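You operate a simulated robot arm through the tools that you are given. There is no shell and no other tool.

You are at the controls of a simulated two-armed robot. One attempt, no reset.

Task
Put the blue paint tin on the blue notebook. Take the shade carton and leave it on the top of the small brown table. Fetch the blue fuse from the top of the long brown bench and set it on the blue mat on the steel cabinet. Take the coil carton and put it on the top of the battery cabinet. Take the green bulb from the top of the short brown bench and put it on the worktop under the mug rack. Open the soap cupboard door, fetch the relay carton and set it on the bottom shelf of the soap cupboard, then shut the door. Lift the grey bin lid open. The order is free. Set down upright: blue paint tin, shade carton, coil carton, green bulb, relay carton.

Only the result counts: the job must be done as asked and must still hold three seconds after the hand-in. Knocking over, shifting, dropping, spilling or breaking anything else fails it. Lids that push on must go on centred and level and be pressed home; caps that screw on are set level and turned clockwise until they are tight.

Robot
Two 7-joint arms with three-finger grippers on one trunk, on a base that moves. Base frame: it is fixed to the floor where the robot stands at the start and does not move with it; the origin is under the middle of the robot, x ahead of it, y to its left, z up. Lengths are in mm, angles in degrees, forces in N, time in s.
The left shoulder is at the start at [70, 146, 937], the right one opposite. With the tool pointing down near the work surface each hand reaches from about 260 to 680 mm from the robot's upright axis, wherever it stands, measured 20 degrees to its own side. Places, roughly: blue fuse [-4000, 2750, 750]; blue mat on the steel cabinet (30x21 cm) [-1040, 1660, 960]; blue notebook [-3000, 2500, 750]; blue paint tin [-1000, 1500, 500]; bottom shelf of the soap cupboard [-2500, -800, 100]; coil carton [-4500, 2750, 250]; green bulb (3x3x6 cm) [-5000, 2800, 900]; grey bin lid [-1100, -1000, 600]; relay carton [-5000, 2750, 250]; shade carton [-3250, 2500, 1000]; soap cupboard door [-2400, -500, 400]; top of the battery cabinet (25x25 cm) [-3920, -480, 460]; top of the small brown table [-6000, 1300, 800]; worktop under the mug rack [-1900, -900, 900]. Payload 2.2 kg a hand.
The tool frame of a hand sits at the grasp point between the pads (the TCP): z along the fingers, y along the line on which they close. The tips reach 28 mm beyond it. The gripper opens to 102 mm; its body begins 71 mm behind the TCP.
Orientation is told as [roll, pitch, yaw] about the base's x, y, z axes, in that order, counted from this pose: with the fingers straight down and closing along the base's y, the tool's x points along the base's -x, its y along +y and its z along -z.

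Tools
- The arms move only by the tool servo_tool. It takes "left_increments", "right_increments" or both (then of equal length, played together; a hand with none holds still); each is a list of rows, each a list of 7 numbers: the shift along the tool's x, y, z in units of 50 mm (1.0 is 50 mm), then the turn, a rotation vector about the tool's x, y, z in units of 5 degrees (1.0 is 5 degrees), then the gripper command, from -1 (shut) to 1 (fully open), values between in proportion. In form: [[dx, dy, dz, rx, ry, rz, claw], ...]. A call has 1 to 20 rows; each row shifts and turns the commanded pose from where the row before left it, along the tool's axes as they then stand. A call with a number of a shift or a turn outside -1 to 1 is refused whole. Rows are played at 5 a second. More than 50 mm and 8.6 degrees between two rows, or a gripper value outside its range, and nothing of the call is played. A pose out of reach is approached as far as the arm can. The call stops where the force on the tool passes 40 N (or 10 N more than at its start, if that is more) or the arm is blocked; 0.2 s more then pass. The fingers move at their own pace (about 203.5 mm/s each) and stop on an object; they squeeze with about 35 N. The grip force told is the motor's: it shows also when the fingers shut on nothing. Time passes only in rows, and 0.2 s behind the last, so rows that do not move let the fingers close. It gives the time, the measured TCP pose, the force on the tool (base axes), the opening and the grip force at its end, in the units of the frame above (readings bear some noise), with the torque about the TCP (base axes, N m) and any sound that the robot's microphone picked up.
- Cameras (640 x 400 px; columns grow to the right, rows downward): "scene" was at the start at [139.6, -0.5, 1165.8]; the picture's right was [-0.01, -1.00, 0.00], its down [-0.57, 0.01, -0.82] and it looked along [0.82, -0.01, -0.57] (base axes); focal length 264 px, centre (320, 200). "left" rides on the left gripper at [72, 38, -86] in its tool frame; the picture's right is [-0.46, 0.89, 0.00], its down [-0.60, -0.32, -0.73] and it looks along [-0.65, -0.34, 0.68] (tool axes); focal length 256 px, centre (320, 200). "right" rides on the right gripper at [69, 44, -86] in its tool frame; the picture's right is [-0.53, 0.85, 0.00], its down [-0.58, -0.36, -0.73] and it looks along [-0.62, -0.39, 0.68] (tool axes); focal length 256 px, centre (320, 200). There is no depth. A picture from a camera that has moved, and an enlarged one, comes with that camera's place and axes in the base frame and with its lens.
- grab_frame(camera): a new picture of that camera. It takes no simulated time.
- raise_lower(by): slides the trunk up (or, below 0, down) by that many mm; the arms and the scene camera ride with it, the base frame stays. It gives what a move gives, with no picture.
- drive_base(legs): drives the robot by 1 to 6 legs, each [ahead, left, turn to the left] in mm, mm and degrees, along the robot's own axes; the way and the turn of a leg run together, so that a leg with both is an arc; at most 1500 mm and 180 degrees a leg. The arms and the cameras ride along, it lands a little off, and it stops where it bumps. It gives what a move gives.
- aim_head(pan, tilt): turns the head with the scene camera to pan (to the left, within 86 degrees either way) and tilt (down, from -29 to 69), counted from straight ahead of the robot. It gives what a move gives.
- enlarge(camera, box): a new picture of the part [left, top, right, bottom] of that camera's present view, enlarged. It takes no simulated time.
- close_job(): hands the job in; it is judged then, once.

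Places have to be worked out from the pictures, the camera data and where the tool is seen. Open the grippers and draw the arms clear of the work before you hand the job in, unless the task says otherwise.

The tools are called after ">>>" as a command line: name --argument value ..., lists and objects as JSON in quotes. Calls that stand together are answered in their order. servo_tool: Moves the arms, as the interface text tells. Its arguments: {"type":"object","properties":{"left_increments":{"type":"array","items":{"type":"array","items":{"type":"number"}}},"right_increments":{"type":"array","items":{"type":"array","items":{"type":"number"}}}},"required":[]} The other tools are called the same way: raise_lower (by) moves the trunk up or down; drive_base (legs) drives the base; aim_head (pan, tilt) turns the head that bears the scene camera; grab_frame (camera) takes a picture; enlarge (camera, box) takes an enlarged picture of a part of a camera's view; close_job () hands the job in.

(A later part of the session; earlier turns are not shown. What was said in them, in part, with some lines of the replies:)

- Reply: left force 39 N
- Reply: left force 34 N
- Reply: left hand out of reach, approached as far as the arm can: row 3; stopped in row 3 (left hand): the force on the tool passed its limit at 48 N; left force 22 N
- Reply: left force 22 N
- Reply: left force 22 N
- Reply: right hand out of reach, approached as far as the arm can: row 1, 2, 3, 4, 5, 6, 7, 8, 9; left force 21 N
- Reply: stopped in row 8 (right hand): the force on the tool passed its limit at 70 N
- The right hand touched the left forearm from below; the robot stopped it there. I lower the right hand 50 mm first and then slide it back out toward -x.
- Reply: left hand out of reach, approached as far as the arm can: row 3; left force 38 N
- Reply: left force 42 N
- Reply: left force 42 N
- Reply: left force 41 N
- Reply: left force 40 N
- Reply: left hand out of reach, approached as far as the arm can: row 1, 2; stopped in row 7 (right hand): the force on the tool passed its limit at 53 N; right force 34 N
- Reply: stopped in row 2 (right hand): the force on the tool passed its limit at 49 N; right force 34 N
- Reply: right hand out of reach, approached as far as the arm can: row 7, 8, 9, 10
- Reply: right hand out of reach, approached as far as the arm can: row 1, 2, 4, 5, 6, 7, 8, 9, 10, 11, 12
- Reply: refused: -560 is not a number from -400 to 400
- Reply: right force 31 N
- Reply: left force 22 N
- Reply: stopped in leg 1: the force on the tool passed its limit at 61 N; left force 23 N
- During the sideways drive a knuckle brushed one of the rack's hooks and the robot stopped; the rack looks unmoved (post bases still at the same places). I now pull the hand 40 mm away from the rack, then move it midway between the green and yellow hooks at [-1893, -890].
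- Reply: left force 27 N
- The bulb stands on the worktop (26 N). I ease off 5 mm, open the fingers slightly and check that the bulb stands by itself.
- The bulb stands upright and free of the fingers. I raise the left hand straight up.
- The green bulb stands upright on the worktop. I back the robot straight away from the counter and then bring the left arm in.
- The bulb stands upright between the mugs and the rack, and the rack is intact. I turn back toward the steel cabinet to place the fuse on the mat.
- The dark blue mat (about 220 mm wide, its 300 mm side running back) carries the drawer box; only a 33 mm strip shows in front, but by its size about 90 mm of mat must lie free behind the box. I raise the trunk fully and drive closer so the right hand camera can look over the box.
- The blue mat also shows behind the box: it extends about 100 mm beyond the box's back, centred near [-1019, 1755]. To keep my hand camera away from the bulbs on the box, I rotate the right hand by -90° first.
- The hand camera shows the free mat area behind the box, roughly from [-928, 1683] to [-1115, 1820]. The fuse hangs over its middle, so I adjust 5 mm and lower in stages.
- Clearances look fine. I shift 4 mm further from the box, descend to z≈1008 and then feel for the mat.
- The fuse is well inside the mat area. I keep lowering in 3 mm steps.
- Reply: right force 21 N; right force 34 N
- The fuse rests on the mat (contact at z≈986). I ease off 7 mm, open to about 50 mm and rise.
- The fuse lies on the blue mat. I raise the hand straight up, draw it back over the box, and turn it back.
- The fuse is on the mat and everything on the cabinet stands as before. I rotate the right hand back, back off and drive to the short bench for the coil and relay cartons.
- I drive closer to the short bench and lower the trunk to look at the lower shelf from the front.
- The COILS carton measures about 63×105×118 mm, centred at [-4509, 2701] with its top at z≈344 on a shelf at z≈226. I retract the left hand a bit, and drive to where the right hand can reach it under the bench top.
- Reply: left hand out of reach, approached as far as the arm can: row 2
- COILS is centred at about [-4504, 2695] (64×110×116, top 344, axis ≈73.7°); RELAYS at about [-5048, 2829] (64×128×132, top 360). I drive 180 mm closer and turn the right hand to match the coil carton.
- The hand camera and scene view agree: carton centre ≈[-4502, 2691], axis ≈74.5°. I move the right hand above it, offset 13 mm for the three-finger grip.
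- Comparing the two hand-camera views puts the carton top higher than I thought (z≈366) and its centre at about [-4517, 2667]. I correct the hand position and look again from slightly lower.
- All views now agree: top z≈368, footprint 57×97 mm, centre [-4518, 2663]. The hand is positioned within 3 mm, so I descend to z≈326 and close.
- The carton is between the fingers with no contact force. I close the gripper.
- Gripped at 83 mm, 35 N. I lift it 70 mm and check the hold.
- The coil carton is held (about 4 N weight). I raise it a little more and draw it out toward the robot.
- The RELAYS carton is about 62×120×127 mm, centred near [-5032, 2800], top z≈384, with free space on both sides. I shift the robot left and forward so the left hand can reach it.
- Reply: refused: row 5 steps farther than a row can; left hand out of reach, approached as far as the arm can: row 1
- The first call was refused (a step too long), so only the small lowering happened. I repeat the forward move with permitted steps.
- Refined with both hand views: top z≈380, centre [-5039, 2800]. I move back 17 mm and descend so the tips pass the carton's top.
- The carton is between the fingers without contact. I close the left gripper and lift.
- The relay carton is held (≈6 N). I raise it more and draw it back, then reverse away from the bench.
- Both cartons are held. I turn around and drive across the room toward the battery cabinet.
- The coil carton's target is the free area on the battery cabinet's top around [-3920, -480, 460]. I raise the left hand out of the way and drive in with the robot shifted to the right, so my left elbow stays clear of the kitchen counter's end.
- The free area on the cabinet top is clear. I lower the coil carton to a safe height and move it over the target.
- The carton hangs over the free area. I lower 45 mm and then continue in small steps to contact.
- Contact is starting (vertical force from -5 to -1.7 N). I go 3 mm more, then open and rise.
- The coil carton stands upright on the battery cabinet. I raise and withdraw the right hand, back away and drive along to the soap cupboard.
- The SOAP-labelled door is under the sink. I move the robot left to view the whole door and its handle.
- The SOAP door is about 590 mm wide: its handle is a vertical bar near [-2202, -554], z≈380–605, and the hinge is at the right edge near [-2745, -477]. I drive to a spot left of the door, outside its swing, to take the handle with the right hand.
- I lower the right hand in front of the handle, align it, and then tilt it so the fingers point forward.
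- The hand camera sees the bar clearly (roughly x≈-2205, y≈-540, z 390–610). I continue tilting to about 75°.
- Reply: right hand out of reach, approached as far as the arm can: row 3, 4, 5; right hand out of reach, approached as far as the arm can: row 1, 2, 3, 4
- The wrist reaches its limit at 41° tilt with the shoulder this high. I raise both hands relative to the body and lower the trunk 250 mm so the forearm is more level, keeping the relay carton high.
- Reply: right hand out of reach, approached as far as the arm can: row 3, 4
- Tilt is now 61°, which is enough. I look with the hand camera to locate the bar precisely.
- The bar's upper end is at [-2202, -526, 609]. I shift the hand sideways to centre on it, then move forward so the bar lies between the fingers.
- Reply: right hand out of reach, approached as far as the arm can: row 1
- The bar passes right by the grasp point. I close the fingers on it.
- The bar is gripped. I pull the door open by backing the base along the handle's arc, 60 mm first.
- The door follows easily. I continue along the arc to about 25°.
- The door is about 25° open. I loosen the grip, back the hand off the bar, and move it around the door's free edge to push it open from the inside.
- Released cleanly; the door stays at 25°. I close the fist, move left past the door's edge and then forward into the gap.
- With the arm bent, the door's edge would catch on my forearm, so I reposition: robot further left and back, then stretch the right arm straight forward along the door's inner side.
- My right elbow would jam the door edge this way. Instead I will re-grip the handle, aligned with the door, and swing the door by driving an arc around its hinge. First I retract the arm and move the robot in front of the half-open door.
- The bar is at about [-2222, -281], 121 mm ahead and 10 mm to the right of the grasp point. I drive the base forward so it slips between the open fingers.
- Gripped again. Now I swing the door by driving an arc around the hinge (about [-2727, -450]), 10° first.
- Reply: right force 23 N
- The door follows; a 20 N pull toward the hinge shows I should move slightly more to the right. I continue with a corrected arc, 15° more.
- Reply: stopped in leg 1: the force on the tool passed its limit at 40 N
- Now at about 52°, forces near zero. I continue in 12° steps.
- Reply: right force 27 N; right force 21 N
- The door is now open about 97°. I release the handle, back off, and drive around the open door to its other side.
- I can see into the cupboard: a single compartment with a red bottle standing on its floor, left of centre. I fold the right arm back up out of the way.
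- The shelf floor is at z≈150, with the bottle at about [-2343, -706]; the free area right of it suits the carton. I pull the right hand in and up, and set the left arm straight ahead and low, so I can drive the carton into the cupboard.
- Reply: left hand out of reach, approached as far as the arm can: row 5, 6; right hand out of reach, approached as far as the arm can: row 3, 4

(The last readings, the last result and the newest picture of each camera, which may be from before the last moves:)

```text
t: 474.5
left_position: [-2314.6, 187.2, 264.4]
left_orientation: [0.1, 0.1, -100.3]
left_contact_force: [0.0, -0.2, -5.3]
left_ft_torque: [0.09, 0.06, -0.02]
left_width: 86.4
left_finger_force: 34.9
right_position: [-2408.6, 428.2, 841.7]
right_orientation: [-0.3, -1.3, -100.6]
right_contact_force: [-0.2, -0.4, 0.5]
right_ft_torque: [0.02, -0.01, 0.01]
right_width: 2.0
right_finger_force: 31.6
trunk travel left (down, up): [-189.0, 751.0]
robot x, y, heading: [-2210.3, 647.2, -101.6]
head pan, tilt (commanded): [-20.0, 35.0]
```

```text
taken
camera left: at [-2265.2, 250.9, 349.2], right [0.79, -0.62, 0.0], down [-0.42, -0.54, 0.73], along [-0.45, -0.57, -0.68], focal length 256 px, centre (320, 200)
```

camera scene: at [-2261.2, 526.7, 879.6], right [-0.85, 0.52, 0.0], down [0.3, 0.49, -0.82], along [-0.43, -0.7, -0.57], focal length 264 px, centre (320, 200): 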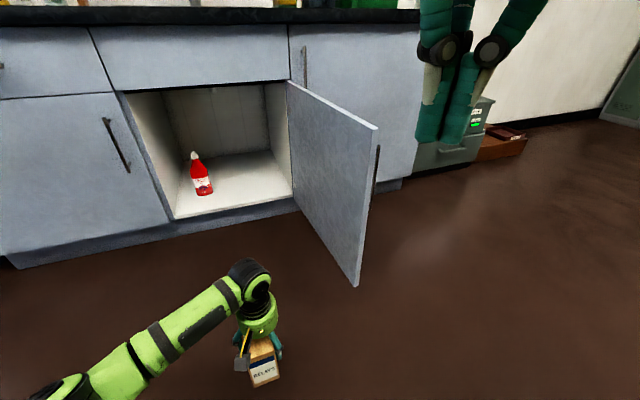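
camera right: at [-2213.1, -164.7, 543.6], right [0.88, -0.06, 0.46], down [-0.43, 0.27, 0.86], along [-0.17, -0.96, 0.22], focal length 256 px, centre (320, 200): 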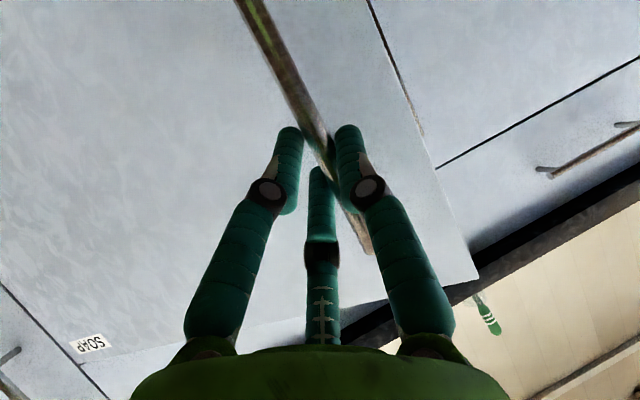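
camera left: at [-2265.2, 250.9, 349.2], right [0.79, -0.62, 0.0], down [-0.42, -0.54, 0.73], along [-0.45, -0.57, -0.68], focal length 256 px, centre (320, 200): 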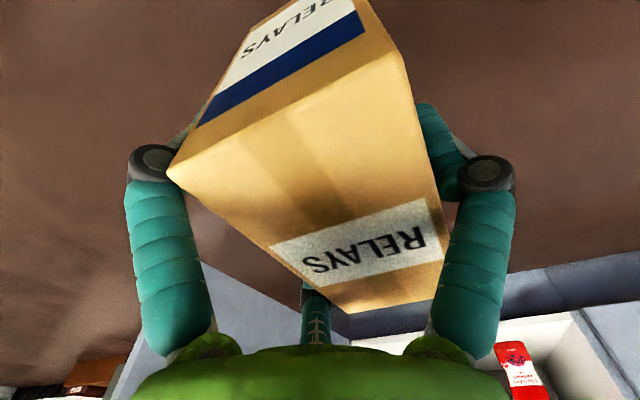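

The left hand is straight ahead at z≈264 (carton bottom ≈182). I extend it 40 mm and drive forward to just in front of the opening.

>>> servo_tool --left_increments '[[-0.8, 0, 0, 0, 0, 0, -1]]'

>>> drive_base --legs '[[490, -20, 0]]'

>>> aim_head --pan -10 --tilt 55

>>> grab_frame --camera "scene"

>>> grab_frame --camera "left"

```text
t: 474.9
left_position: [-2322.8, 147.7, 262.0]
left_orientation: [0.3, 0.3, -100.6]
left_contact_force: [0.3, -0.3, -4.4]
left_ft_torque: [0.04, 0.07, -0.01]
left_width: 86.1
left_finger_force: 35.1
right_position: [-2407.8, 429.1, 841.4]
right_orientation: [-0.3, -1.2, -100.6]
right_contact_force: [-0.2, -0.2, 0.2]
right_ft_torque: [-0.02, 0.03, 0.02]
right_width: 2.3
right_finger_force: 31.6
trunk travel left (down, up): [-189.0, 751.0]
robot x, y, heading: [-2206.5, 649.0, -101.4]
head pan, tilt (commanded): [-20.0, 35.0]
```

```text
t: 477.8
left_position: [-2436.2, -327.6, 262.1]
left_orientation: [0.2, 0.2, -100.0]
left_contact_force: [0.0, 0.2, -4.5]
left_ft_torque: [0.05, 0.07, 0.0]
left_width: 86.1
left_finger_force: 34.3
right_position: [-2522.3, -46.7, 841.5]
right_orientation: [-0.3, -1.3, -100.4]
right_contact_force: [-1.3, -0.1, 0.6]
right_ft_torque: [-0.01, 0.0, -0.02]
right_width: 2.2
right_finger_force: 31.1
trunk travel left (down, up): [-189.0, 751.0]
robot x, y, heading: [-2319.8, 172.9, -101.1]
head pan, tilt (commanded): [-20.0, 35.0]
```

```text
t: 478.6
left_position: [-2435.6, -327.7, 261.8]
left_orientation: [0.2, 0.3, -100.0]
left_contact_force: [0.4, -0.2, -6.0]
left_ft_torque: [0.05, 0.11, -0.02]
left_width: 86.5
left_finger_force: 35.1
right_position: [-2520.8, -47.7, 842.7]
right_orientation: [-0.3, -1.3, -100.4]
right_contact_force: [-0.3, 0.7, -0.3]
right_ft_torque: [-0.03, -0.02, 0.02]
right_width: 1.9
right_finger_force: 31.8
trunk travel left (down, up): [-189.0, 751.0]
robot x, y, heading: [-2323.8, 177.0, -101.2]
head pan, tilt (commanded): [-10.0, 55.0]
```

```text
taken
camera scene: at [-2356.0, 59.4, 851.4], right [-0.93, 0.36, 0.0], down [0.3, 0.76, -0.57], along [-0.21, -0.54, -0.82], focal length 264 px, centre (320, 200)
```

scene: 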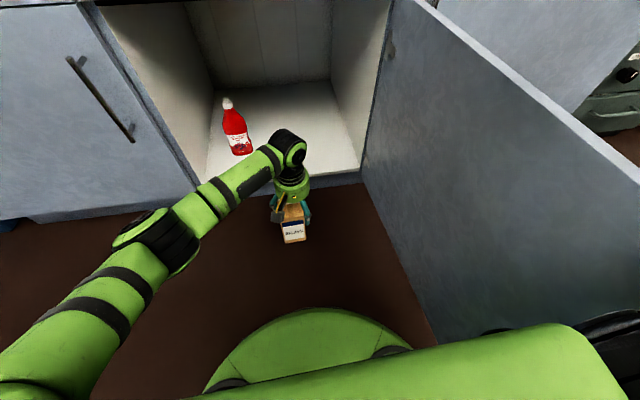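

```text
taken
camera left: at [-2385.8, -264.0, 348.6], right [0.79, -0.61, 0.0], down [-0.42, -0.54, 0.73], along [-0.45, -0.57, -0.69], focal length 256 px, centre (320, 200)
```

left: 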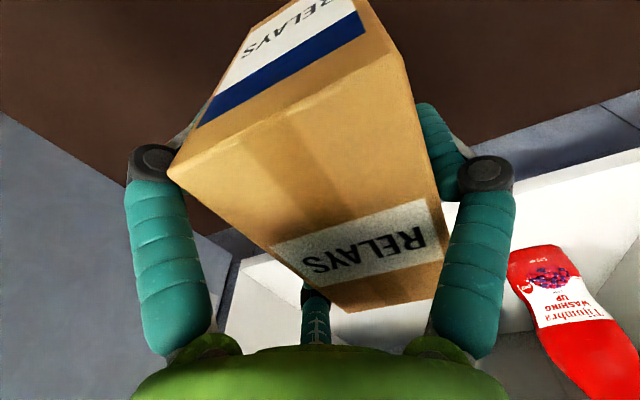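

The way in is clear: the carton is aligned right of the bottle. I drive forward another 200 mm.

>>> drive_base --legs '[[200, 0, 0]]'

>>> grab_frame --camera "scene"

>>> grab_frame --camera "left"

```text
t: 480.2
left_position: [-2473.4, -524.4, 261.7]
left_orientation: [0.1, 0.3, -100.1]
left_contact_force: [0.0, 0.1, -5.3]
left_ft_torque: [0.04, 0.04, 0.0]
left_width: 86.3
left_finger_force: 35.2
right_position: [-2559.9, -243.5, 841.9]
right_orientation: [-0.4, -1.4, -100.2]
right_contact_force: [0.2, -0.1, 0.6]
right_ft_torque: [0.03, -0.01, 0.0]
right_width: 2.0
right_finger_force: 31.3
trunk travel left (down, up): [-189.0, 751.0]
robot x, y, heading: [-2362.0, -17.9, -101.3]
head pan, tilt (commanded): [-10.0, 55.0]
```

```text
taken
camera scene: at [-2394.4, -136.2, 851.3], right [-0.93, 0.36, 0.0], down [0.3, 0.76, -0.57], along [-0.21, -0.53, -0.82], focal length 264 px, centre (320, 200)
```

scene: 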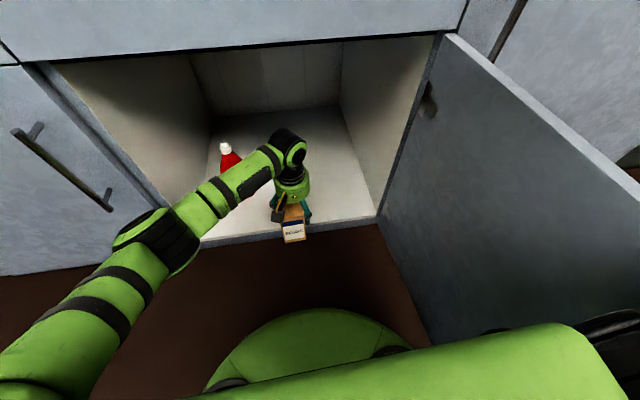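

```text
taken
camera left: at [-2424.2, -459.5, 348.5], right [0.79, -0.61, 0.0], down [-0.42, -0.54, 0.73], along [-0.45, -0.57, -0.69], focal length 256 px, centre (320, 200)
```

left: 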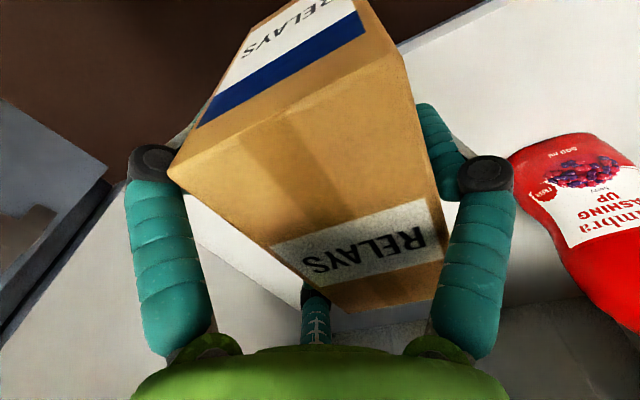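

The carton is at the threshold and my left elbow is near the left jamb, so I extend the arm 50 mm (which straightens it) and drive only 45 mm further, shifting slightly right.

>>> servo_tool --left_increments '[[-0.5, 0, 0, 0, 0, 0, -1], [-0.5, 0, 0, 0, 0, 0, -1]]'

>>> drive_base --legs '[[45, -10, 0]]'

>>> grab_frame --camera "scene"

>>> grab_frame --camera "left"

```text
t: 480.8
left_position: [-2483.1, -572.9, 261.7]
left_orientation: [0.2, 0.3, -100.2]
left_contact_force: [-0.7, -0.1, -4.6]
left_ft_torque: [0.06, 0.04, -0.02]
left_width: 86.1
left_finger_force: 34.8
right_position: [-2560.3, -243.0, 841.0]
right_orientation: [-0.3, -1.4, -100.3]
right_contact_force: [-0.3, -0.3, 0.3]
right_ft_torque: [-0.01, -0.03, 0.01]
right_width: 2.0
right_finger_force: 30.9
trunk travel left (down, up): [-189.0, 751.0]
robot x, y, heading: [-2357.9, -19.3, -101.2]
head pan, tilt (commanded): [-10.0, 55.0]
```

```text
t: 481.7
left_position: [-2501.3, -612.7, 262.0]
left_orientation: [0.2, 0.2, -100.1]
left_contact_force: [0.2, -0.1, -4.7]
left_ft_torque: [0.05, 0.1, -0.02]
left_width: 86.4
left_finger_force: 35.0
right_position: [-2578.3, -284.1, 842.2]
right_orientation: [-0.3, -1.4, -100.3]
right_contact_force: [1.4, 0.5, 0.3]
right_ft_torque: [-0.01, 0.0, -0.02]
right_width: 1.9
right_finger_force: 31.4
trunk travel left (down, up): [-189.0, 751.0]
robot x, y, heading: [-2380.5, -61.7, -100.9]
head pan, tilt (commanded): [-10.0, 55.0]
```

```text
taken
camera scene: at [-2412.7, -178.0, 851.3], right [-0.93, 0.36, 0.0], down [0.3, 0.76, -0.57], along [-0.21, -0.53, -0.82], focal length 264 px, centre (320, 200)
```

scene: 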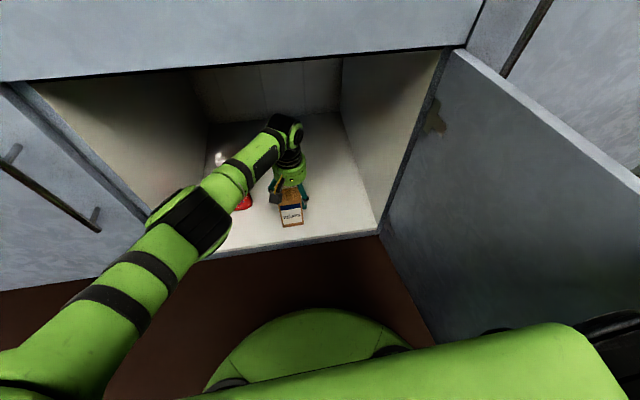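

```text
taken
camera left: at [-2451.5, -550.1, 348.7], right [0.79, -0.61, 0.0], down [-0.42, -0.54, 0.73], along [-0.45, -0.57, -0.69], focal length 256 px, centre (320, 200)
```

left: 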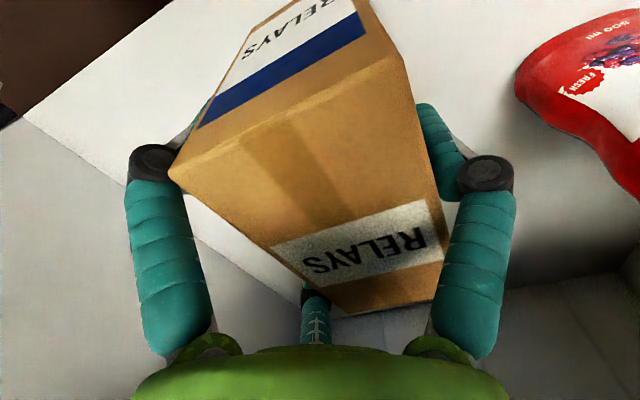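

The carton is inside, clear of the bottle and the jamb. I go 25 mm deeper and then lower it onto the shelf in small steps.

>>> drive_base --legs '[[25, 0, 0]]'

>>> servo_tool --left_increments '[[0, 0, 0.2, 0, 0, 0, -1], [0, 0, 0.2, 0, 0, 0, -1]]'

>>> servo_tool --left_increments '[[0, 0, 0.1, 0, 0, 0, -1]]'

>>> servo_tool --left_increments '[[0, 0, 0.08, 0, 0, 0, -1]]'

```text
t: 482.6
left_position: [-2504.9, -637.8, 261.6]
left_orientation: [0.2, 0.3, -100.2]
left_contact_force: [-0.4, 0.6, -4.6]
left_ft_torque: [0.06, 0.06, 0.0]
left_width: 86.4
left_finger_force: 35.4
right_position: [-2583.4, -309.1, 842.0]
right_orientation: [-0.2, -1.4, -100.3]
right_contact_force: [-0.7, -0.1, 0.2]
right_ft_torque: [-0.01, -0.01, -0.01]
right_width: 1.9
right_finger_force: 31.3
trunk travel left (down, up): [-189.0, 751.0]
robot x, y, heading: [-2383.7, -83.8, -101.0]
head pan, tilt (commanded): [-10.0, 55.0]
```

```text
t: 483.1
left_position: [-2505.1, -637.7, 242.9]
left_orientation: [0.2, 0.3, -100.2]
left_contact_force: [-0.3, 0.6, -2.0]
left_ft_torque: [-0.02, 0.13, -0.02]
left_width: 86.5
left_finger_force: 34.8
right_position: [-2582.2, -307.7, 840.6]
right_orientation: [-0.2, -1.5, -100.3]
right_contact_force: [-0.2, -0.3, -0.1]
right_ft_torque: [0.0, -0.01, 0.04]
right_width: 2.0
right_finger_force: 31.4
trunk travel left (down, up): [-189.0, 751.0]
robot x, y, heading: [-2383.3, -86.6, -101.2]
head pan, tilt (commanded): [-10.0, 55.0]
```

```text
t: 483.6
left_position: [-2507.3, -638.4, 242.4]
left_orientation: [0.3, -0.1, -100.2]
left_contact_force: [3.6, 6.5, 19.8]
left_ft_torque: [-0.93, -0.15, 0.29]
left_width: 86.5
left_finger_force: 35.0
right_position: [-2583.4, -306.0, 842.9]
right_orientation: [-0.3, -1.5, -100.3]
right_contact_force: [0.5, -0.6, -0.5]
right_ft_torque: [-0.01, -0.02, -0.01]
right_width: 1.9
right_finger_force: 31.4
trunk travel left (down, up): [-189.0, 751.0]
robot x, y, heading: [-2387.6, -84.1, -101.0]
head pan, tilt (commanded): [-10.0, 55.0]
```

```text
t: 483.9
left_position: [-2507.0, -639.5, 238.4]
left_orientation: [0.1, -0.3, -100.3]
left_contact_force: [1.8, 3.8, 28.8]
left_ft_torque: [0.11, -0.43, 0.25]
left_width: 87.1
left_finger_force: 35.0
right_position: [-2581.7, -306.0, 842.7]
right_orientation: [-0.2, -1.6, -100.2]
right_contact_force: [-0.4, -0.1, -0.5]
right_ft_torque: [0.03, 0.02, 0.0]
right_width: 2.1
right_finger_force: 31.8
trunk travel left (down, up): [-189.0, 751.0]
robot x, y, heading: [-2384.7, -88.2, -100.9]
head pan, tilt (commanded): [-10.0, 55.0]
```

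The carton is on the shelf (28 N). I ease off, open the fingers and raise the hand 90 mm clear of the carton.

>>> servo_tool --left_increments '[[0, 0, -0.08, 0, 0, 0, -1], [0, 0, 0, 0, 0, 0, 0.85], [0, 0, 0, 0, 0, 0, 1], [0, 0, 0, 0, 0, 0, 1], [0, 0, -0.3, 0, 0, 0, 1], [0, 0, -0.5, 0, 0, 0, 1], [0, 0, -0.5, 0, 0, 0, 1], [0, 0, -0.5, 0, 0, 0, 1]]'

>>> grab_frame --camera "left"

>>> grab_frame --camera "scene"

```text
t: 485.8
left_position: [-2505.4, -639.0, 328.4]
left_orientation: [0.4, 0.1, -100.1]
left_contact_force: [0.5, -0.5, 0.4]
left_ft_torque: [0.02, -0.01, 0.0]
left_width: 102.1
left_finger_force: 0.1
right_position: [-2583.0, -307.3, 841.9]
right_orientation: [-0.3, -1.5, -100.3]
right_contact_force: [-0.7, -0.5, 0.1]
right_ft_torque: [0.03, 0.02, -0.05]
right_width: 2.1
right_finger_force: 31.5
trunk travel left (down, up): [-189.0, 751.0]
robot x, y, heading: [-2382.4, -84.7, -101.2]
head pan, tilt (commanded): [-10.0, 55.0]
```

```text
taken
camera left: at [-2456.4, -574.7, 414.2], right [0.79, -0.61, 0.0], down [-0.42, -0.54, 0.73], along [-0.44, -0.58, -0.69], focal length 256 px, centre (320, 200)
```

left: 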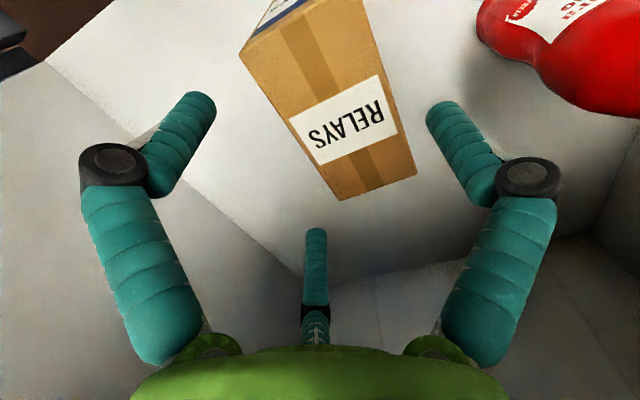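

```text
taken
camera scene: at [-2417.3, -201.6, 851.4], right [-0.93, 0.36, 0.0], down [0.29, 0.76, -0.57], along [-0.21, -0.54, -0.82], focal length 264 px, centre (320, 200)
```

scene: 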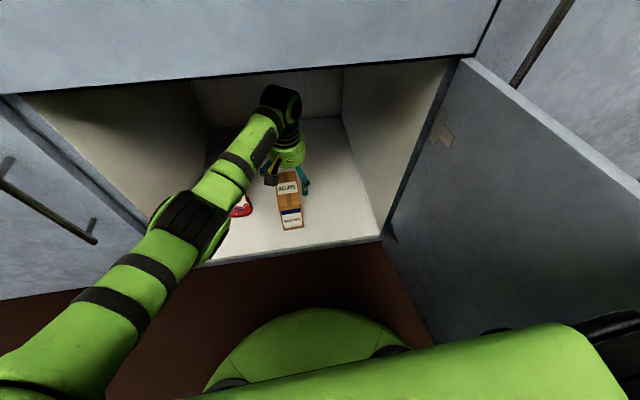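

The relay carton stands upright on the shelf. I raise the hand 25 mm more and drive straight back out of the cupboard.

>>> servo_tool --left_increments '[[0, 0, -0.5, 0, 0, 0, 1]]'

>>> drive_base --legs '[[-550, 0, 0]]'

>>> aim_head --pan -10 --tilt 35

>>> grab_frame --camera "scene"

```text
t: 486.1
left_position: [-2506.3, -638.6, 352.2]
left_orientation: [0.2, 0.1, -100.1]
left_contact_force: [-0.4, 0.1, -0.2]
left_ft_torque: [0.03, 0.02, 0.0]
left_width: 101.8
left_finger_force: 0.1
right_position: [-2581.8, -306.8, 842.5]
right_orientation: [-0.3, -1.5, -100.3]
right_contact_force: [0.5, -0.3, 0.2]
right_ft_torque: [0.0, -0.02, 0.01]
right_width: 2.2
right_finger_force: 31.3
trunk travel left (down, up): [-189.0, 751.0]
robot x, y, heading: [-2386.2, -87.6, -101.6]
head pan, tilt (commanded): [-10.0, 55.0]
```

```text
t: 489.3
left_position: [-2400.3, -98.4, 353.0]
left_orientation: [0.1, 0.4, -100.2]
left_contact_force: [0.0, 0.1, 0.2]
left_ft_torque: [0.0, -0.03, 0.0]
left_width: 102.0
left_finger_force: 0.0
right_position: [-2476.7, 231.3, 843.0]
right_orientation: [-0.3, -1.3, -100.4]
right_contact_force: [0.5, 0.2, -0.4]
right_ft_torque: [0.03, 0.01, 0.0]
right_width: 2.3
right_finger_force: 31.1
trunk travel left (down, up): [-189.0, 751.0]
robot x, y, heading: [-2272.5, 453.3, -101.3]
head pan, tilt (commanded): [-10.0, 55.0]
```

```text
t: 490.1
left_position: [-2401.3, -97.7, 352.4]
left_orientation: [0.2, 0.2, -100.3]
left_contact_force: [0.5, 0.2, 0.9]
left_ft_torque: [-0.01, -0.03, -0.02]
left_width: 102.1
left_finger_force: 0.0
right_position: [-2476.9, 231.8, 842.2]
right_orientation: [-0.3, -1.5, -100.3]
right_contact_force: [0.1, 0.5, -0.1]
right_ft_torque: [0.03, 0.0, -0.04]
right_width: 1.9
right_finger_force: 31.7
trunk travel left (down, up): [-189.0, 751.0]
robot x, y, heading: [-2277.5, 451.9, -101.3]
head pan, tilt (commanded): [-10.0, 35.0]
```

```text
taken
camera scene: at [-2316.7, 323.1, 879.6], right [-0.93, 0.36, 0.0], down [0.21, 0.54, -0.82], along [-0.3, -0.76, -0.57], focal length 264 px, centre (320, 200)
```

scene: 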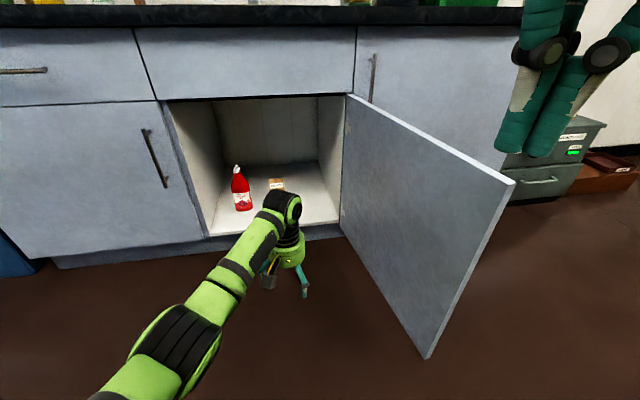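

Now to close the door I will push its outer face with the right hand. First I retract the left arm and shift the robot to the right so the right hand is on the outer side of the door.

>>> servo_tool --left_increments '[[0.42, 0.4, -0.8, 0, 0, 0, 1], [0.42, 0.4, -0.8, 0, 0, 0, 1], [0.42, 0.4, -0.8, 0, 0, 0, 1], [0.42, 0.4, -0.8, 0, 0, 0, 1], [0.42, 0.4, -0.8, 0, 0, 0, 1], [0.42, 0.4, -0.8, 0, 0, 0, 1], [0.42, 0.4, -0.8, 0, 0, 0, 1], [0.42, 0.4, -0.8, 0, 0, 0, 1], [0.42, 0.4, -0.8, 0, 0, 0, 1], [0.42, 0.4, -0.8, 0, 0, 0, 1]]'

>>> drive_base --legs '[[0, -300, 0]]'

>>> grab_frame --camera "scene"

```text
t: 492.4
left_position: [-2167.6, 73.3, 753.3]
left_orientation: [0.3, 0.3, -100.3]
left_contact_force: [0.2, -0.2, -0.3]
left_ft_torque: [0.0, -0.02, -0.02]
left_width: 102.0
left_finger_force: 0.1
right_position: [-2477.1, 232.8, 842.4]
right_orientation: [-0.3, -1.5, -100.4]
right_contact_force: [-0.1, -0.5, 0.0]
right_ft_torque: [-0.01, 0.01, 0.01]
right_width: 2.0
right_finger_force: 30.8
trunk travel left (down, up): [-189.0, 751.0]
robot x, y, heading: [-2272.3, 455.0, -101.1]
head pan, tilt (commanded): [-10.0, 35.0]
```

```text
t: 494.4
left_position: [-2463.2, 130.8, 754.8]
left_orientation: [0.2, 0.3, -100.4]
left_contact_force: [-0.4, 0.5, 0.2]
left_ft_torque: [-0.01, -0.03, 0.02]
left_width: 102.1
left_finger_force: 0.0
right_position: [-2771.6, 290.5, 841.3]
right_orientation: [-0.3, -1.4, -100.3]
right_contact_force: [-0.1, 0.7, -0.6]
right_ft_torque: [-0.01, -0.01, 0.04]
right_width: 2.1
right_finger_force: 31.1
trunk travel left (down, up): [-189.0, 751.0]
robot x, y, heading: [-2571.1, 511.6, -101.2]
head pan, tilt (commanded): [-10.0, 35.0]
```

```text
taken
camera scene: at [-2611.8, 381.7, 879.7], right [-0.93, 0.36, 0.0], down [0.21, 0.53, -0.82], along [-0.3, -0.76, -0.57], focal length 264 px, centre (320, 200)
```

scene: 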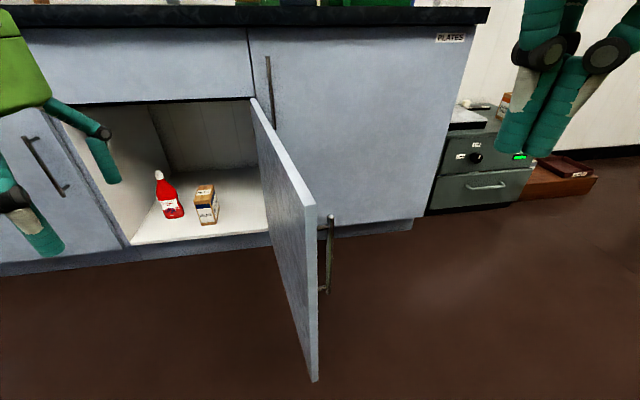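

I lower the right hand on the outer side of the door and tilt it forward again.

>>> servo_tool --right_increments '[[-0.575, -0.06, 0.75, 0, 0, 0, -1], [-0.575, -0.06, 0.75, 0, 0, 0, -1], [-0.575, -0.06, 0.75, 0, 0, 0, -1], [-0.575, -0.06, 0.75, 0, 0, 0, -1], [-0.575, -0.06, 0.75, 0, 0, 0, -1], [-0.575, -0.06, 0.75, 0, 0, 0, -1], [-0.575, -0.06, 0.75, 0, 0, 0, -1], [-0.575, -0.06, 0.75, 0, 0, 0, -1], [0, 0, 0, 0, -1, 0, -1], [0, 0, 0, 0, -1, 0, -1], [0, 0, 0, 0, -1, 0, -1], [0, 0, 0, 0, -1, 0, -1], [0, 0, 0, 0, -1, 0, -1], [0, 0, 0, 0, -1, 0, -1], [0, 0, 0, 0, -1, 0, -1], [0, 0, 0, 0, -1, 0, -1]]'

>>> grab_frame --camera "scene"

```text
t: 497.8
left_position: [-2463.1, 130.8, 754.6]
left_orientation: [0.2, 0.2, -100.4]
left_contact_force: [0.3, 0.5, -0.3]
left_ft_torque: [-0.02, 0.0, 0.04]
left_width: 102.0
left_finger_force: 0.0
right_position: [-2839.8, 61.7, 548.1]
right_orientation: [-0.4, -41.5, -100.1]
right_contact_force: [0.3, 0.0, -0.8]
right_ft_torque: [-0.03, 0.01, 0.0]
right_width: 2.2
right_finger_force: 31.1
trunk travel left (down, up): [-189.0, 751.0]
robot x, y, heading: [-2570.1, 512.2, -101.0]
head pan, tilt (commanded): [-10.0, 35.0]
```

```text
taken
camera scene: at [-2611.6, 381.7, 879.7], right [-0.93, 0.36, 0.0], down [0.21, 0.53, -0.82], along [-0.3, -0.76, -0.57], focal length 264 px, centre (320, 200)
```

scene: 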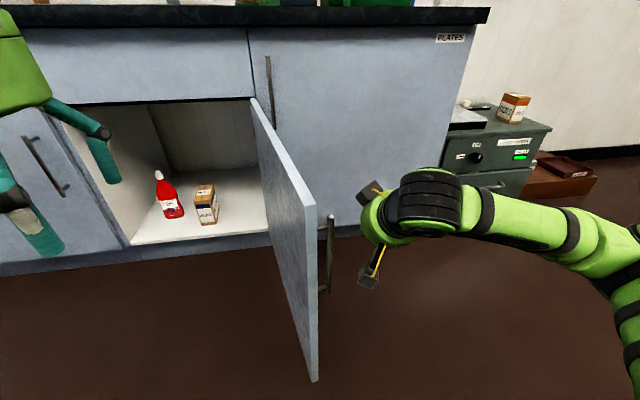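

>>> servo_tool --right_increments '[[-0.69, 0, 0.61, 0, 0, 0, -1], [-0.69, 0, 0.61, 0, 0, 0, -1], [-0.69, 0, 0.61, 0, 0, 0, -1], [0, 0, 0, 0, -1, 0, -1], [0, 0, 0, 0, -1, 0, -1], [0, 0, 0, 0, -1, 0, -1], [0, 0, 0, 0, -1, 0, -1]]'

>>> grab_frame --camera "scene"

```text
t: 499.4
left_position: [-2464.0, 131.1, 755.0]
left_orientation: [0.2, 0.3, -100.3]
left_contact_force: [-0.3, -0.1, 0.0]
left_ft_torque: [0.0, 0.0, 0.02]
left_width: 101.8
left_finger_force: 0.0
right_position: [-2864.4, -73.9, 548.3]
right_orientation: [-0.7, -61.4, -99.8]
right_contact_force: [-0.2, -0.6, -0.1]
right_ft_torque: [-0.04, 0.0, -0.03]
right_width: 2.2
right_finger_force: 31.7
trunk travel left (down, up): [-189.0, 751.0]
robot x, y, heading: [-2574.6, 510.4, -101.3]
head pan, tilt (commanded): [-10.0, 35.0]
```

```text
taken
camera scene: at [-2611.5, 381.7, 879.7], right [-0.93, 0.36, 0.0], down [0.21, 0.53, -0.82], along [-0.3, -0.76, -0.57], focal length 264 px, centre (320, 200)
```

scene: 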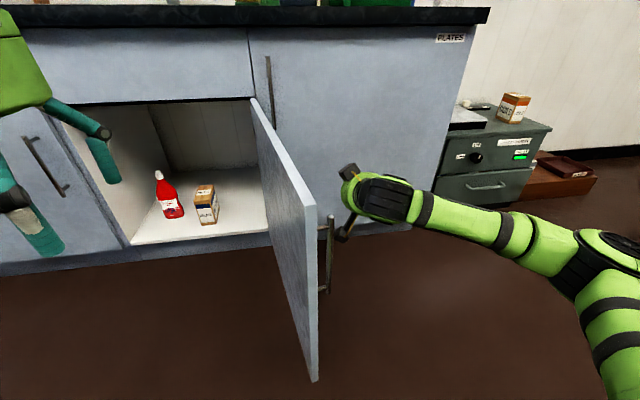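

The stretched right hand is on the outer side of the door. I drive 100 mm forward and then left, so the hand pushes the door toward closed.

>>> drive_base --legs '[[100, 0, 0], [0, 200, 0]]'

>>> grab_frame --camera "scene"

```text
t: 501.7
left_position: [-2289.8, -7.3, 753.7]
left_orientation: [0.2, 0.3, -100.3]
left_contact_force: [0.3, -0.6, 0.7]
left_ft_torque: [0.0, 0.01, 0.03]
left_width: 102.1
left_finger_force: 0.0
right_position: [-2690.4, -210.3, 547.8]
right_orientation: [-0.6, -61.4, -99.8]
right_contact_force: [-0.6, -0.4, 0.6]
right_ft_torque: [-0.04, -0.01, 0.02]
right_width: 2.1
right_finger_force: 31.5
trunk travel left (down, up): [-189.0, 751.0]
robot x, y, heading: [-2395.4, 377.2, -101.2]
head pan, tilt (commanded): [-10.0, 35.0]
```

```text
taken
camera scene: at [-2437.8, 245.0, 879.7], right [-0.93, 0.36, 0.0], down [0.21, 0.53, -0.82], along [-0.3, -0.76, -0.57], focal length 264 px, centre (320, 200)
```

scene: 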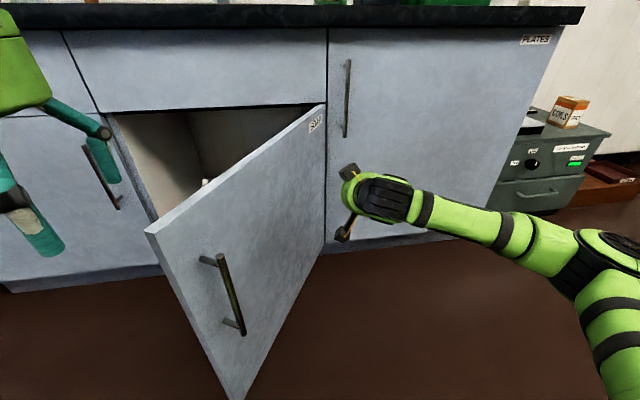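

The door swung to about 56°. I continue left to push it further, then forward.

>>> drive_base --legs '[[0, 330, 0]]'

>>> grab_frame --camera "scene"

```text
t: 503.9
left_position: [-1968.1, -71.3, 753.3]
left_orientation: [0.2, 0.3, -100.4]
left_contact_force: [0.5, 0.0, 0.6]
left_ft_torque: [0.01, -0.05, -0.01]
left_width: 102.0
left_finger_force: 0.0
right_position: [-2370.4, -275.4, 546.8]
right_orientation: [-0.7, -61.3, -99.9]
right_contact_force: [0.0, -0.6, -0.1]
right_ft_torque: [0.0, -0.01, 0.06]
right_width: 2.1
right_finger_force: 31.0
trunk travel left (down, up): [-189.0, 751.0]
robot x, y, heading: [-2072.4, 307.4, -101.5]
head pan, tilt (commanded): [-10.0, 35.0]
```

```text
taken
camera scene: at [-2115.9, 180.6, 879.7], right [-0.93, 0.36, 0.0], down [0.21, 0.53, -0.82], along [-0.3, -0.76, -0.57], focal length 264 px, centre (320, 200)
```

scene: 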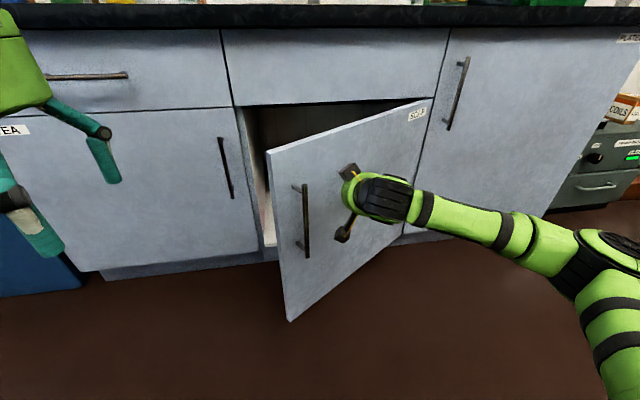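

The door is at about 27°. I push it forward to close.

>>> drive_base --legs '[[170, 0, 0]]'

>>> grab_frame --camera "scene"

```text
t: 505.4
left_position: [-2000.9, -237.0, 754.0]
left_orientation: [0.3, 0.3, -100.2]
left_contact_force: [-0.1, -0.6, 0.0]
left_ft_torque: [0.01, 0.02, 0.0]
left_width: 102.0
left_finger_force: 0.1
right_position: [-2402.8, -442.0, 546.9]
right_orientation: [-0.7, -61.4, -99.9]
right_contact_force: [-0.1, 0.0, -0.8]
right_ft_torque: [0.02, -0.02, -0.03]
right_width: 1.9
right_finger_force: 31.5
trunk travel left (down, up): [-189.0, 751.0]
robot x, y, heading: [-2107.5, 147.8, -101.6]
head pan, tilt (commanded): [-10.0, 35.0]
```

```text
taken
camera scene: at [-2149.4, 13.4, 879.6], right [-0.93, 0.36, 0.0], down [0.21, 0.53, -0.82], along [-0.3, -0.76, -0.57], focal length 264 px, centre (320, 200)
```

scene: 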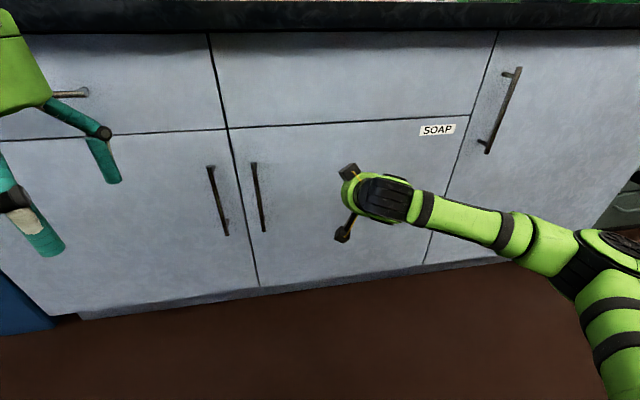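

The door has swung shut. I press gently on it to make sure it is fully closed.

>>> drive_base --legs '[[35, 0, 0]]'

>>> servo_tool --right_increments '[[-0.096, 0, 0.175, 0, 0, 0, -1], [-0.096, 0, 0.175, 0, 0, 0, -1]]'

>>> enlarge --camera "scene" --box '[180, 80, 520, 320]'

```text
t: 506.2
left_position: [-2008.3, -272.7, 753.7]
left_orientation: [0.3, 0.3, -100.4]
left_contact_force: [0.3, -0.1, 1.0]
left_ft_torque: [-0.02, -0.02, 0.0]
left_width: 102.1
left_finger_force: 0.1
right_position: [-2410.3, -475.3, 547.5]
right_orientation: [-0.7, -61.4, -99.8]
right_contact_force: [0.5, -0.9, -0.6]
right_ft_torque: [0.01, 0.01, 0.0]
right_width: 2.0
right_finger_force: 31.7
trunk travel left (down, up): [-189.0, 751.0]
robot x, y, heading: [-2114.8, 109.3, -101.4]
head pan, tilt (commanded): [-10.0, 35.0]
```

```text
t: 506.9
left_position: [-2008.1, -270.5, 753.5]
left_orientation: [0.2, 0.3, -100.4]
left_contact_force: [-0.1, 0.9, 1.5]
left_ft_torque: [0.03, 0.0, -0.01]
left_width: 101.7
left_finger_force: 0.0
right_position: [-2413.5, -495.0, 547.4]
right_orientation: [-0.7, -61.3, -99.7]
right_contact_force: [-0.1, 0.6, 0.6]
right_ft_torque: [0.01, -0.04, 0.01]
right_width: 2.0
right_finger_force: 31.2
trunk travel left (down, up): [-189.0, 751.0]
robot x, y, heading: [-2116.1, 109.5, -101.3]
head pan, tilt (commanded): [-10.0, 35.0]
```

```text
1.67 times, centred on (350, 200) of scene
camera zoom: at [-2156.2, -20.4, 879.6], right [-0.93, 0.36, 0.0], down [0.21, 0.53, -0.82], along [-0.3, -0.76, -0.57], focal length 439 px, centre (270, 200)
```

zoom: 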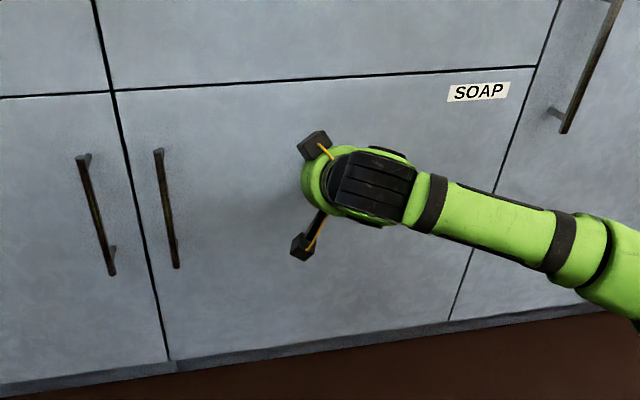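

>>> servo_tool --right_increments '[[-0.048, 0, 0.088, 0, 0, 0, -1], [-0.048, 0, 0.088, 0, 0, 0, -1], [-0.048, 0, 0.088, 0, 0, 0, -1]]'

>>> servo_tool --right_increments '[[-0.048, 0, 0.088, 0, 0, 0, -1], [-0.048, 0, 0.088, 0, 0, 0, -1], [-0.048, 0, 0.088, 0, 0, 0, -1]]'

```text
t: 507.3
left_position: [-2008.0, -268.1, 755.5]
left_orientation: [0.2, 0.0, -100.5]
left_contact_force: [0.5, 0.7, 1.1]
left_ft_torque: [-0.03, -0.05, -0.01]
left_width: 101.9
left_finger_force: 0.0
right_position: [-2412.3, -495.1, 547.8]
right_orientation: [-0.7, -61.1, -99.8]
right_contact_force: [1.5, 18.0, 5.3]
right_ft_torque: [-0.14, 0.12, -0.15]
right_width: 1.9
right_finger_force: 31.9
trunk travel left (down, up): [-189.0, 751.0]
robot x, y, heading: [-2114.3, 112.4, -101.4]
head pan, tilt (commanded): [-10.0, 35.0]
stopped in row 2 (right hand): the force on the tool passed its limit at 46 N (the readings are from after the stop); the commanded pose is now the measured one
```

```text
t: 507.7
left_position: [-2007.8, -267.6, 756.2]
left_orientation: [0.2, 0.1, -100.7]
left_contact_force: [-0.9, -0.1, 0.5]
left_ft_torque: [0.0, -0.02, 0.0]
left_width: 101.8
left_finger_force: 0.0
right_position: [-2412.3, -495.6, 548.1]
right_orientation: [-0.7, -60.8, -99.8]
right_contact_force: [3.2, 21.5, 7.1]
right_ft_torque: [-0.15, 0.15, -0.12]
right_width: 2.0
right_finger_force: 31.4
trunk travel left (down, up): [-189.0, 751.0]
robot x, y, heading: [-2113.8, 116.2, -101.7]
head pan, tilt (commanded): [-10.0, 35.0]
stopped in row 1 (right hand): the force on the tool passed its limit at 47 N (the readings are from after the stop); the commanded pose is now the measured one
```

The door is firmly shut (46 N without movement). I back the robot away and check the door, the mug rack area and the bin once more.

>>> drive_base --legs '[[-400, 0, 0]]'

>>> aim_head --pan 0 --tilt 20

>>> grab_frame --camera "scene"

>>> raise_lower --by 400

>>> aim_head --pan 30 --tilt 25

>>> grab_frame --camera "scene"

```text
t: 510.2
left_position: [-1929.7, 117.3, 753.4]
left_orientation: [0.2, 0.3, -100.6]
left_contact_force: [-0.9, 0.1, 0.9]
left_ft_torque: [-0.04, -0.03, -0.01]
left_width: 101.9
left_finger_force: 0.0
right_position: [-2335.5, -110.3, 543.6]
right_orientation: [-0.7, -60.4, -99.8]
right_contact_force: [1.2, -0.1, -0.2]
right_ft_torque: [-0.01, -0.01, 0.02]
right_width: 2.3
right_finger_force: 32.0
trunk travel left (down, up): [-189.0, 751.0]
robot x, y, heading: [-2035.6, 501.4, -101.2]
head pan, tilt (commanded): [-10.0, 35.0]
```

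```text
t: 510.9
left_position: [-1929.2, 117.5, 754.5]
left_orientation: [0.1, 0.3, -100.4]
left_contact_force: [-0.4, 0.6, -0.7]
left_ft_torque: [-0.02, 0.01, -0.04]
left_width: 102.0
left_finger_force: 0.0
right_position: [-2334.7, -110.2, 543.1]
right_orientation: [-0.6, -60.4, -99.8]
right_contact_force: [0.3, 0.1, 0.5]
right_ft_torque: [0.0, 0.0, -0.01]
right_width: 1.9
right_finger_force: 31.1
trunk travel left (down, up): [-189.0, 751.0]
robot x, y, heading: [-2035.6, 500.0, -101.5]
head pan, tilt (commanded): [0.0, 20.0]
```

```text
taken
camera scene: at [-2064.3, 359.4, 903.4], right [-0.98, 0.2, 0.0], down [0.07, 0.34, -0.94], along [-0.19, -0.92, -0.34], focal length 264 px, centre (320, 200)
```

scene: 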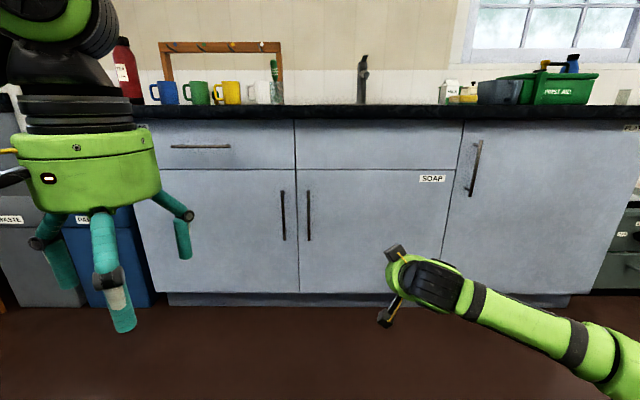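

```text
t: 514.8
left_position: [-1930.6, 118.2, 1153.5]
left_orientation: [0.3, 0.3, -100.4]
left_contact_force: [-0.3, 0.1, 0.5]
left_ft_torque: [-0.04, -0.01, -0.02]
left_width: 101.8
left_finger_force: 0.0
right_position: [-2335.0, -109.5, 944.2]
right_orientation: [-0.8, -60.5, -99.8]
right_contact_force: [-0.4, -0.2, -0.2]
right_ft_torque: [-0.05, 0.0, -0.02]
right_width: 2.0
right_finger_force: 31.9
trunk travel left (down, up): [-589.0, 351.0]
robot x, y, heading: [-2035.2, 495.8, -101.7]
head pan, tilt (commanded): [0.0, 20.0]
```

```text
t: 515.7
left_position: [-1930.6, 117.1, 1153.7]
left_orientation: [0.2, 0.5, -100.5]
left_contact_force: [-0.3, 0.6, 0.2]
left_ft_torque: [0.0, -0.02, 0.03]
left_width: 101.9
left_finger_force: 0.0
right_position: [-2335.3, -111.2, 943.0]
right_orientation: [-0.8, -60.5, -99.8]
right_contact_force: [0.0, 0.3, 0.3]
right_ft_torque: [-0.03, -0.01, 0.0]
right_width: 2.1
right_finger_force: 31.2
trunk travel left (down, up): [-589.0, 351.0]
robot x, y, heading: [-2038.6, 497.2, -101.5]
head pan, tilt (commanded): [30.0, 25.0]
```

```text
taken
camera scene: at [-2016.5, 363.3, 1295.4], right [-0.95, -0.32, 0.0], down [-0.13, 0.4, -0.91], along [0.29, -0.86, -0.42], focal length 264 px, centre (320, 200)
```

scene: 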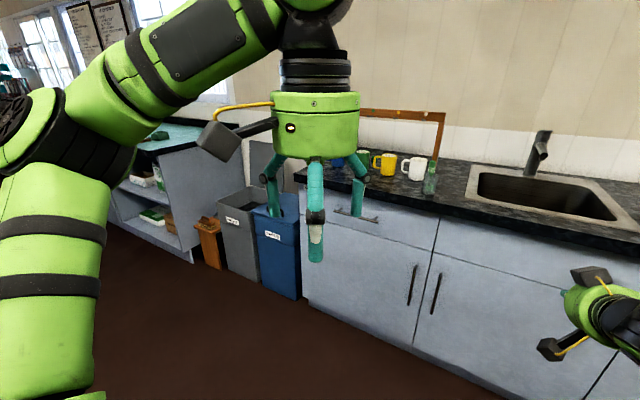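

>>> enlarge --camera "scene" --box '[190, 120, 310, 300]'

>>> aim_head --pan 5 --tilt 22

>>> enlarge --camera "scene" --box '[150, 80, 450, 280]'

```text
2.22 times, centred on (250, 210) of scene
camera zoom: at [-2016.5, 363.3, 1295.4], right [-0.95, -0.32, 0.0], down [-0.13, 0.4, -0.91], along [0.29, -0.86, -0.42], focal length 586 px, centre (476, 178)
```

zoom: 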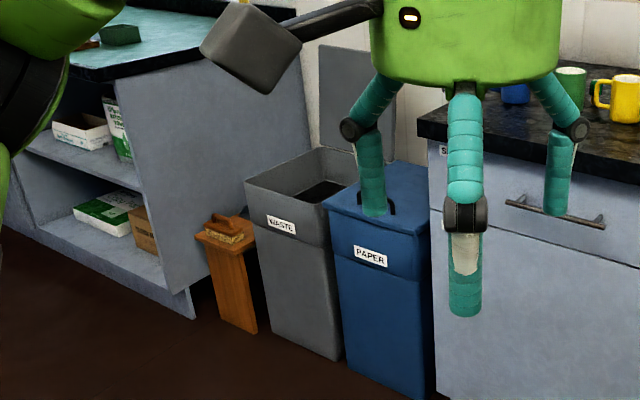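

```text
t: 516.6
left_position: [-1928.8, 116.4, 1152.6]
left_orientation: [0.2, 0.3, -100.5]
left_contact_force: [-0.3, -0.3, -0.4]
left_ft_torque: [-0.03, 0.02, -0.01]
left_width: 102.2
left_finger_force: 0.0
right_position: [-2335.3, -109.8, 944.3]
right_orientation: [-0.7, -60.5, -99.7]
right_contact_force: [0.0, 0.3, 0.3]
right_ft_torque: [0.02, -0.01, 0.05]
right_width: 2.1
right_finger_force: 31.3
trunk travel left (down, up): [-589.0, 351.0]
robot x, y, heading: [-2038.4, 500.2, -101.3]
head pan, tilt (commanded): [5.0, 22.0]
```

```text
2.00 times, centred on (300, 180) of scene
camera zoom: at [-2056.0, 358.4, 1300.3], right [-0.99, 0.11, 0.0], down [0.04, 0.37, -0.93], along [-0.1, -0.92, -0.37], focal length 527 px, centre (360, 240)
```

zoom: 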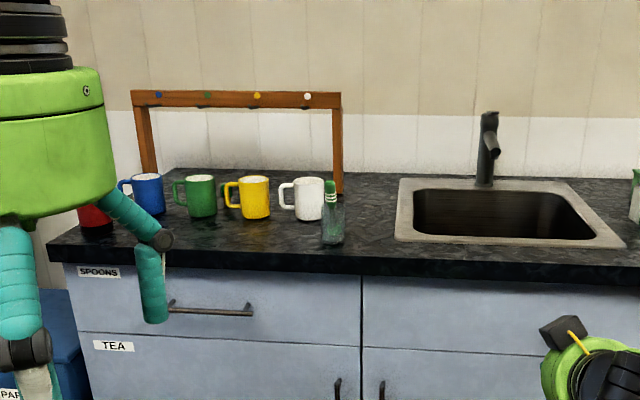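

>>> enlarge --camera "scene" --box '[200, 120, 320, 200]'

```text
5.00 times, centred on (260, 160) of scene
camera zoom: at [-2056.0, 358.4, 1300.3], right [-0.99, 0.11, 0.0], down [0.04, 0.37, -0.93], along [-0.1, -0.92, -0.37], focal length 1318 px, centre (620, 400)
```

zoom: 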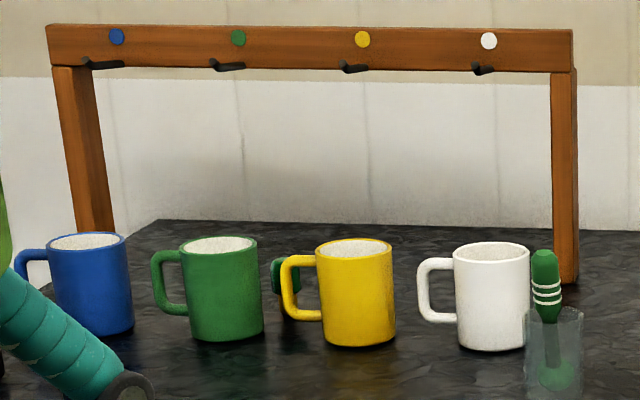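

The bulb can be seen standing behind the yellow mug's handle, the rack and hooks are unchanged, the bin lid is open and the soap door is shut. I open the right gripper and draw both arms back toward the robot.

>>> servo_tool --left_increments '[[0, 0, 0, 0, 0, 0, 1], [0, 0, 0, 0, 0, 0, 1], [0, 0, 0, 0, 0, 0, 1]]' --right_increments '[[0, 0, -0.4, 0, 0, 0, 1], [0, 0, -0.4, 0, 0, 0, 1], [0, 0, 0, 0, 0, 0, 1]]'

>>> drive_base --legs '[[-200, 0, 0]]'

>>> grab_frame --camera "scene"

```text
t: 517.4
left_position: [-1932.0, 117.0, 1153.1]
left_orientation: [0.2, 0.3, -100.5]
left_contact_force: [0.1, -1.2, 0.1]
left_ft_torque: [0.01, 0.02, -0.01]
left_width: 102.0
left_finger_force: 0.1
right_position: [-2328.4, -77.0, 962.2]
right_orientation: [-0.7, -60.5, -99.9]
right_contact_force: [-0.5, -0.3, 0.4]
right_ft_torque: [-0.03, 0.0, 0.0]
right_width: 102.0
right_finger_force: 0.0
trunk travel left (down, up): [-589.0, 351.0]
robot x, y, heading: [-2036.2, 499.4, -101.6]
head pan, tilt (commanded): [5.0, 22.0]
```

```text
t: 519.0
left_position: [-1890.0, 312.2, 1153.5]
left_orientation: [0.3, 0.4, -100.4]
left_contact_force: [0.5, 0.7, 0.4]
left_ft_torque: [-0.02, 0.0, 0.03]
left_width: 102.1
left_finger_force: 0.0
right_position: [-2289.3, 117.9, 962.9]
right_orientation: [-0.6, -60.4, -99.7]
right_contact_force: [0.8, 0.2, -0.6]
right_ft_torque: [0.01, 0.0, -0.01]
right_width: 101.8
right_finger_force: 0.1
trunk travel left (down, up): [-589.0, 351.0]
robot x, y, heading: [-1996.7, 695.9, -101.5]
head pan, tilt (commanded): [5.0, 22.0]
```

```text
taken
camera scene: at [-2016.7, 553.1, 1300.2], right [-0.99, 0.11, 0.0], down [0.04, 0.37, -0.93], along [-0.1, -0.92, -0.37], focal length 264 px, centre (320, 200)
```

scene: 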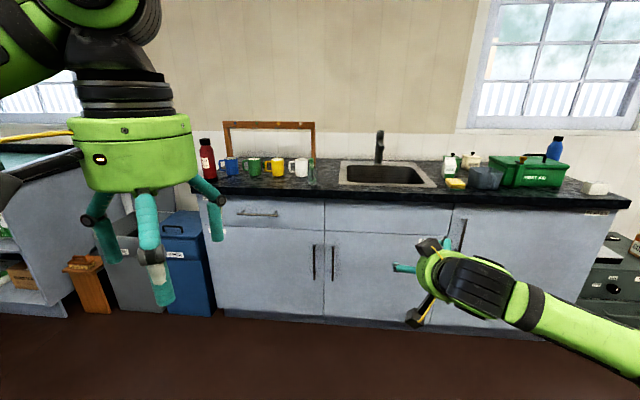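

Every item has been set down as asked and was seen standing there. The soap door is shut, the bin lid is open, both grippers are open and the arms are clear. I hand the job in.

>>> close_job

```text
The job is handed in.
```

I finished all seven parts of the job and handed it in. I don't have the judge's result.

| Part | Where it ended up |
|---|---|
| Blue paint tin | Upright on the blue notebook (the "DIARY") |
| Shade carton | Upright on the front left of the small brown table |
| Blue fuse | On the blue mat on the steel cabinet, on the part behind the drawer box |
| Coil carton | Upright in the free area on top of the battery cabinet |
| Green bulb | Upright on the worktop, between the mugs and the mug rack |
| Relay carton | Upright on the bottom shelf of the soap cupboard, door shut |
| Grey bin lid | Open past vertical, still open when I last looked |

**Possible problems:**
- **Mug rack:** my left hand brushed one of its hooks hard enough to stop the robot (61 N). The rack and hooks looked unmoved afterwards.
- **Green bulb:** it is about 110 mm in front of the rack's beam rather than directly under it. It is within about 30 mm of the place you gave for "under the mug rack".
- **Blue fuse:** the drawer box covers most of the mat, so I used the roughly 100 mm of free mat behind it.

I last saw the relay carton standing on its shelf just before I shut the door, so I couldn't check it afterwards. The tin, shade carton, fuse and coil carton were also last checked when I set them down.
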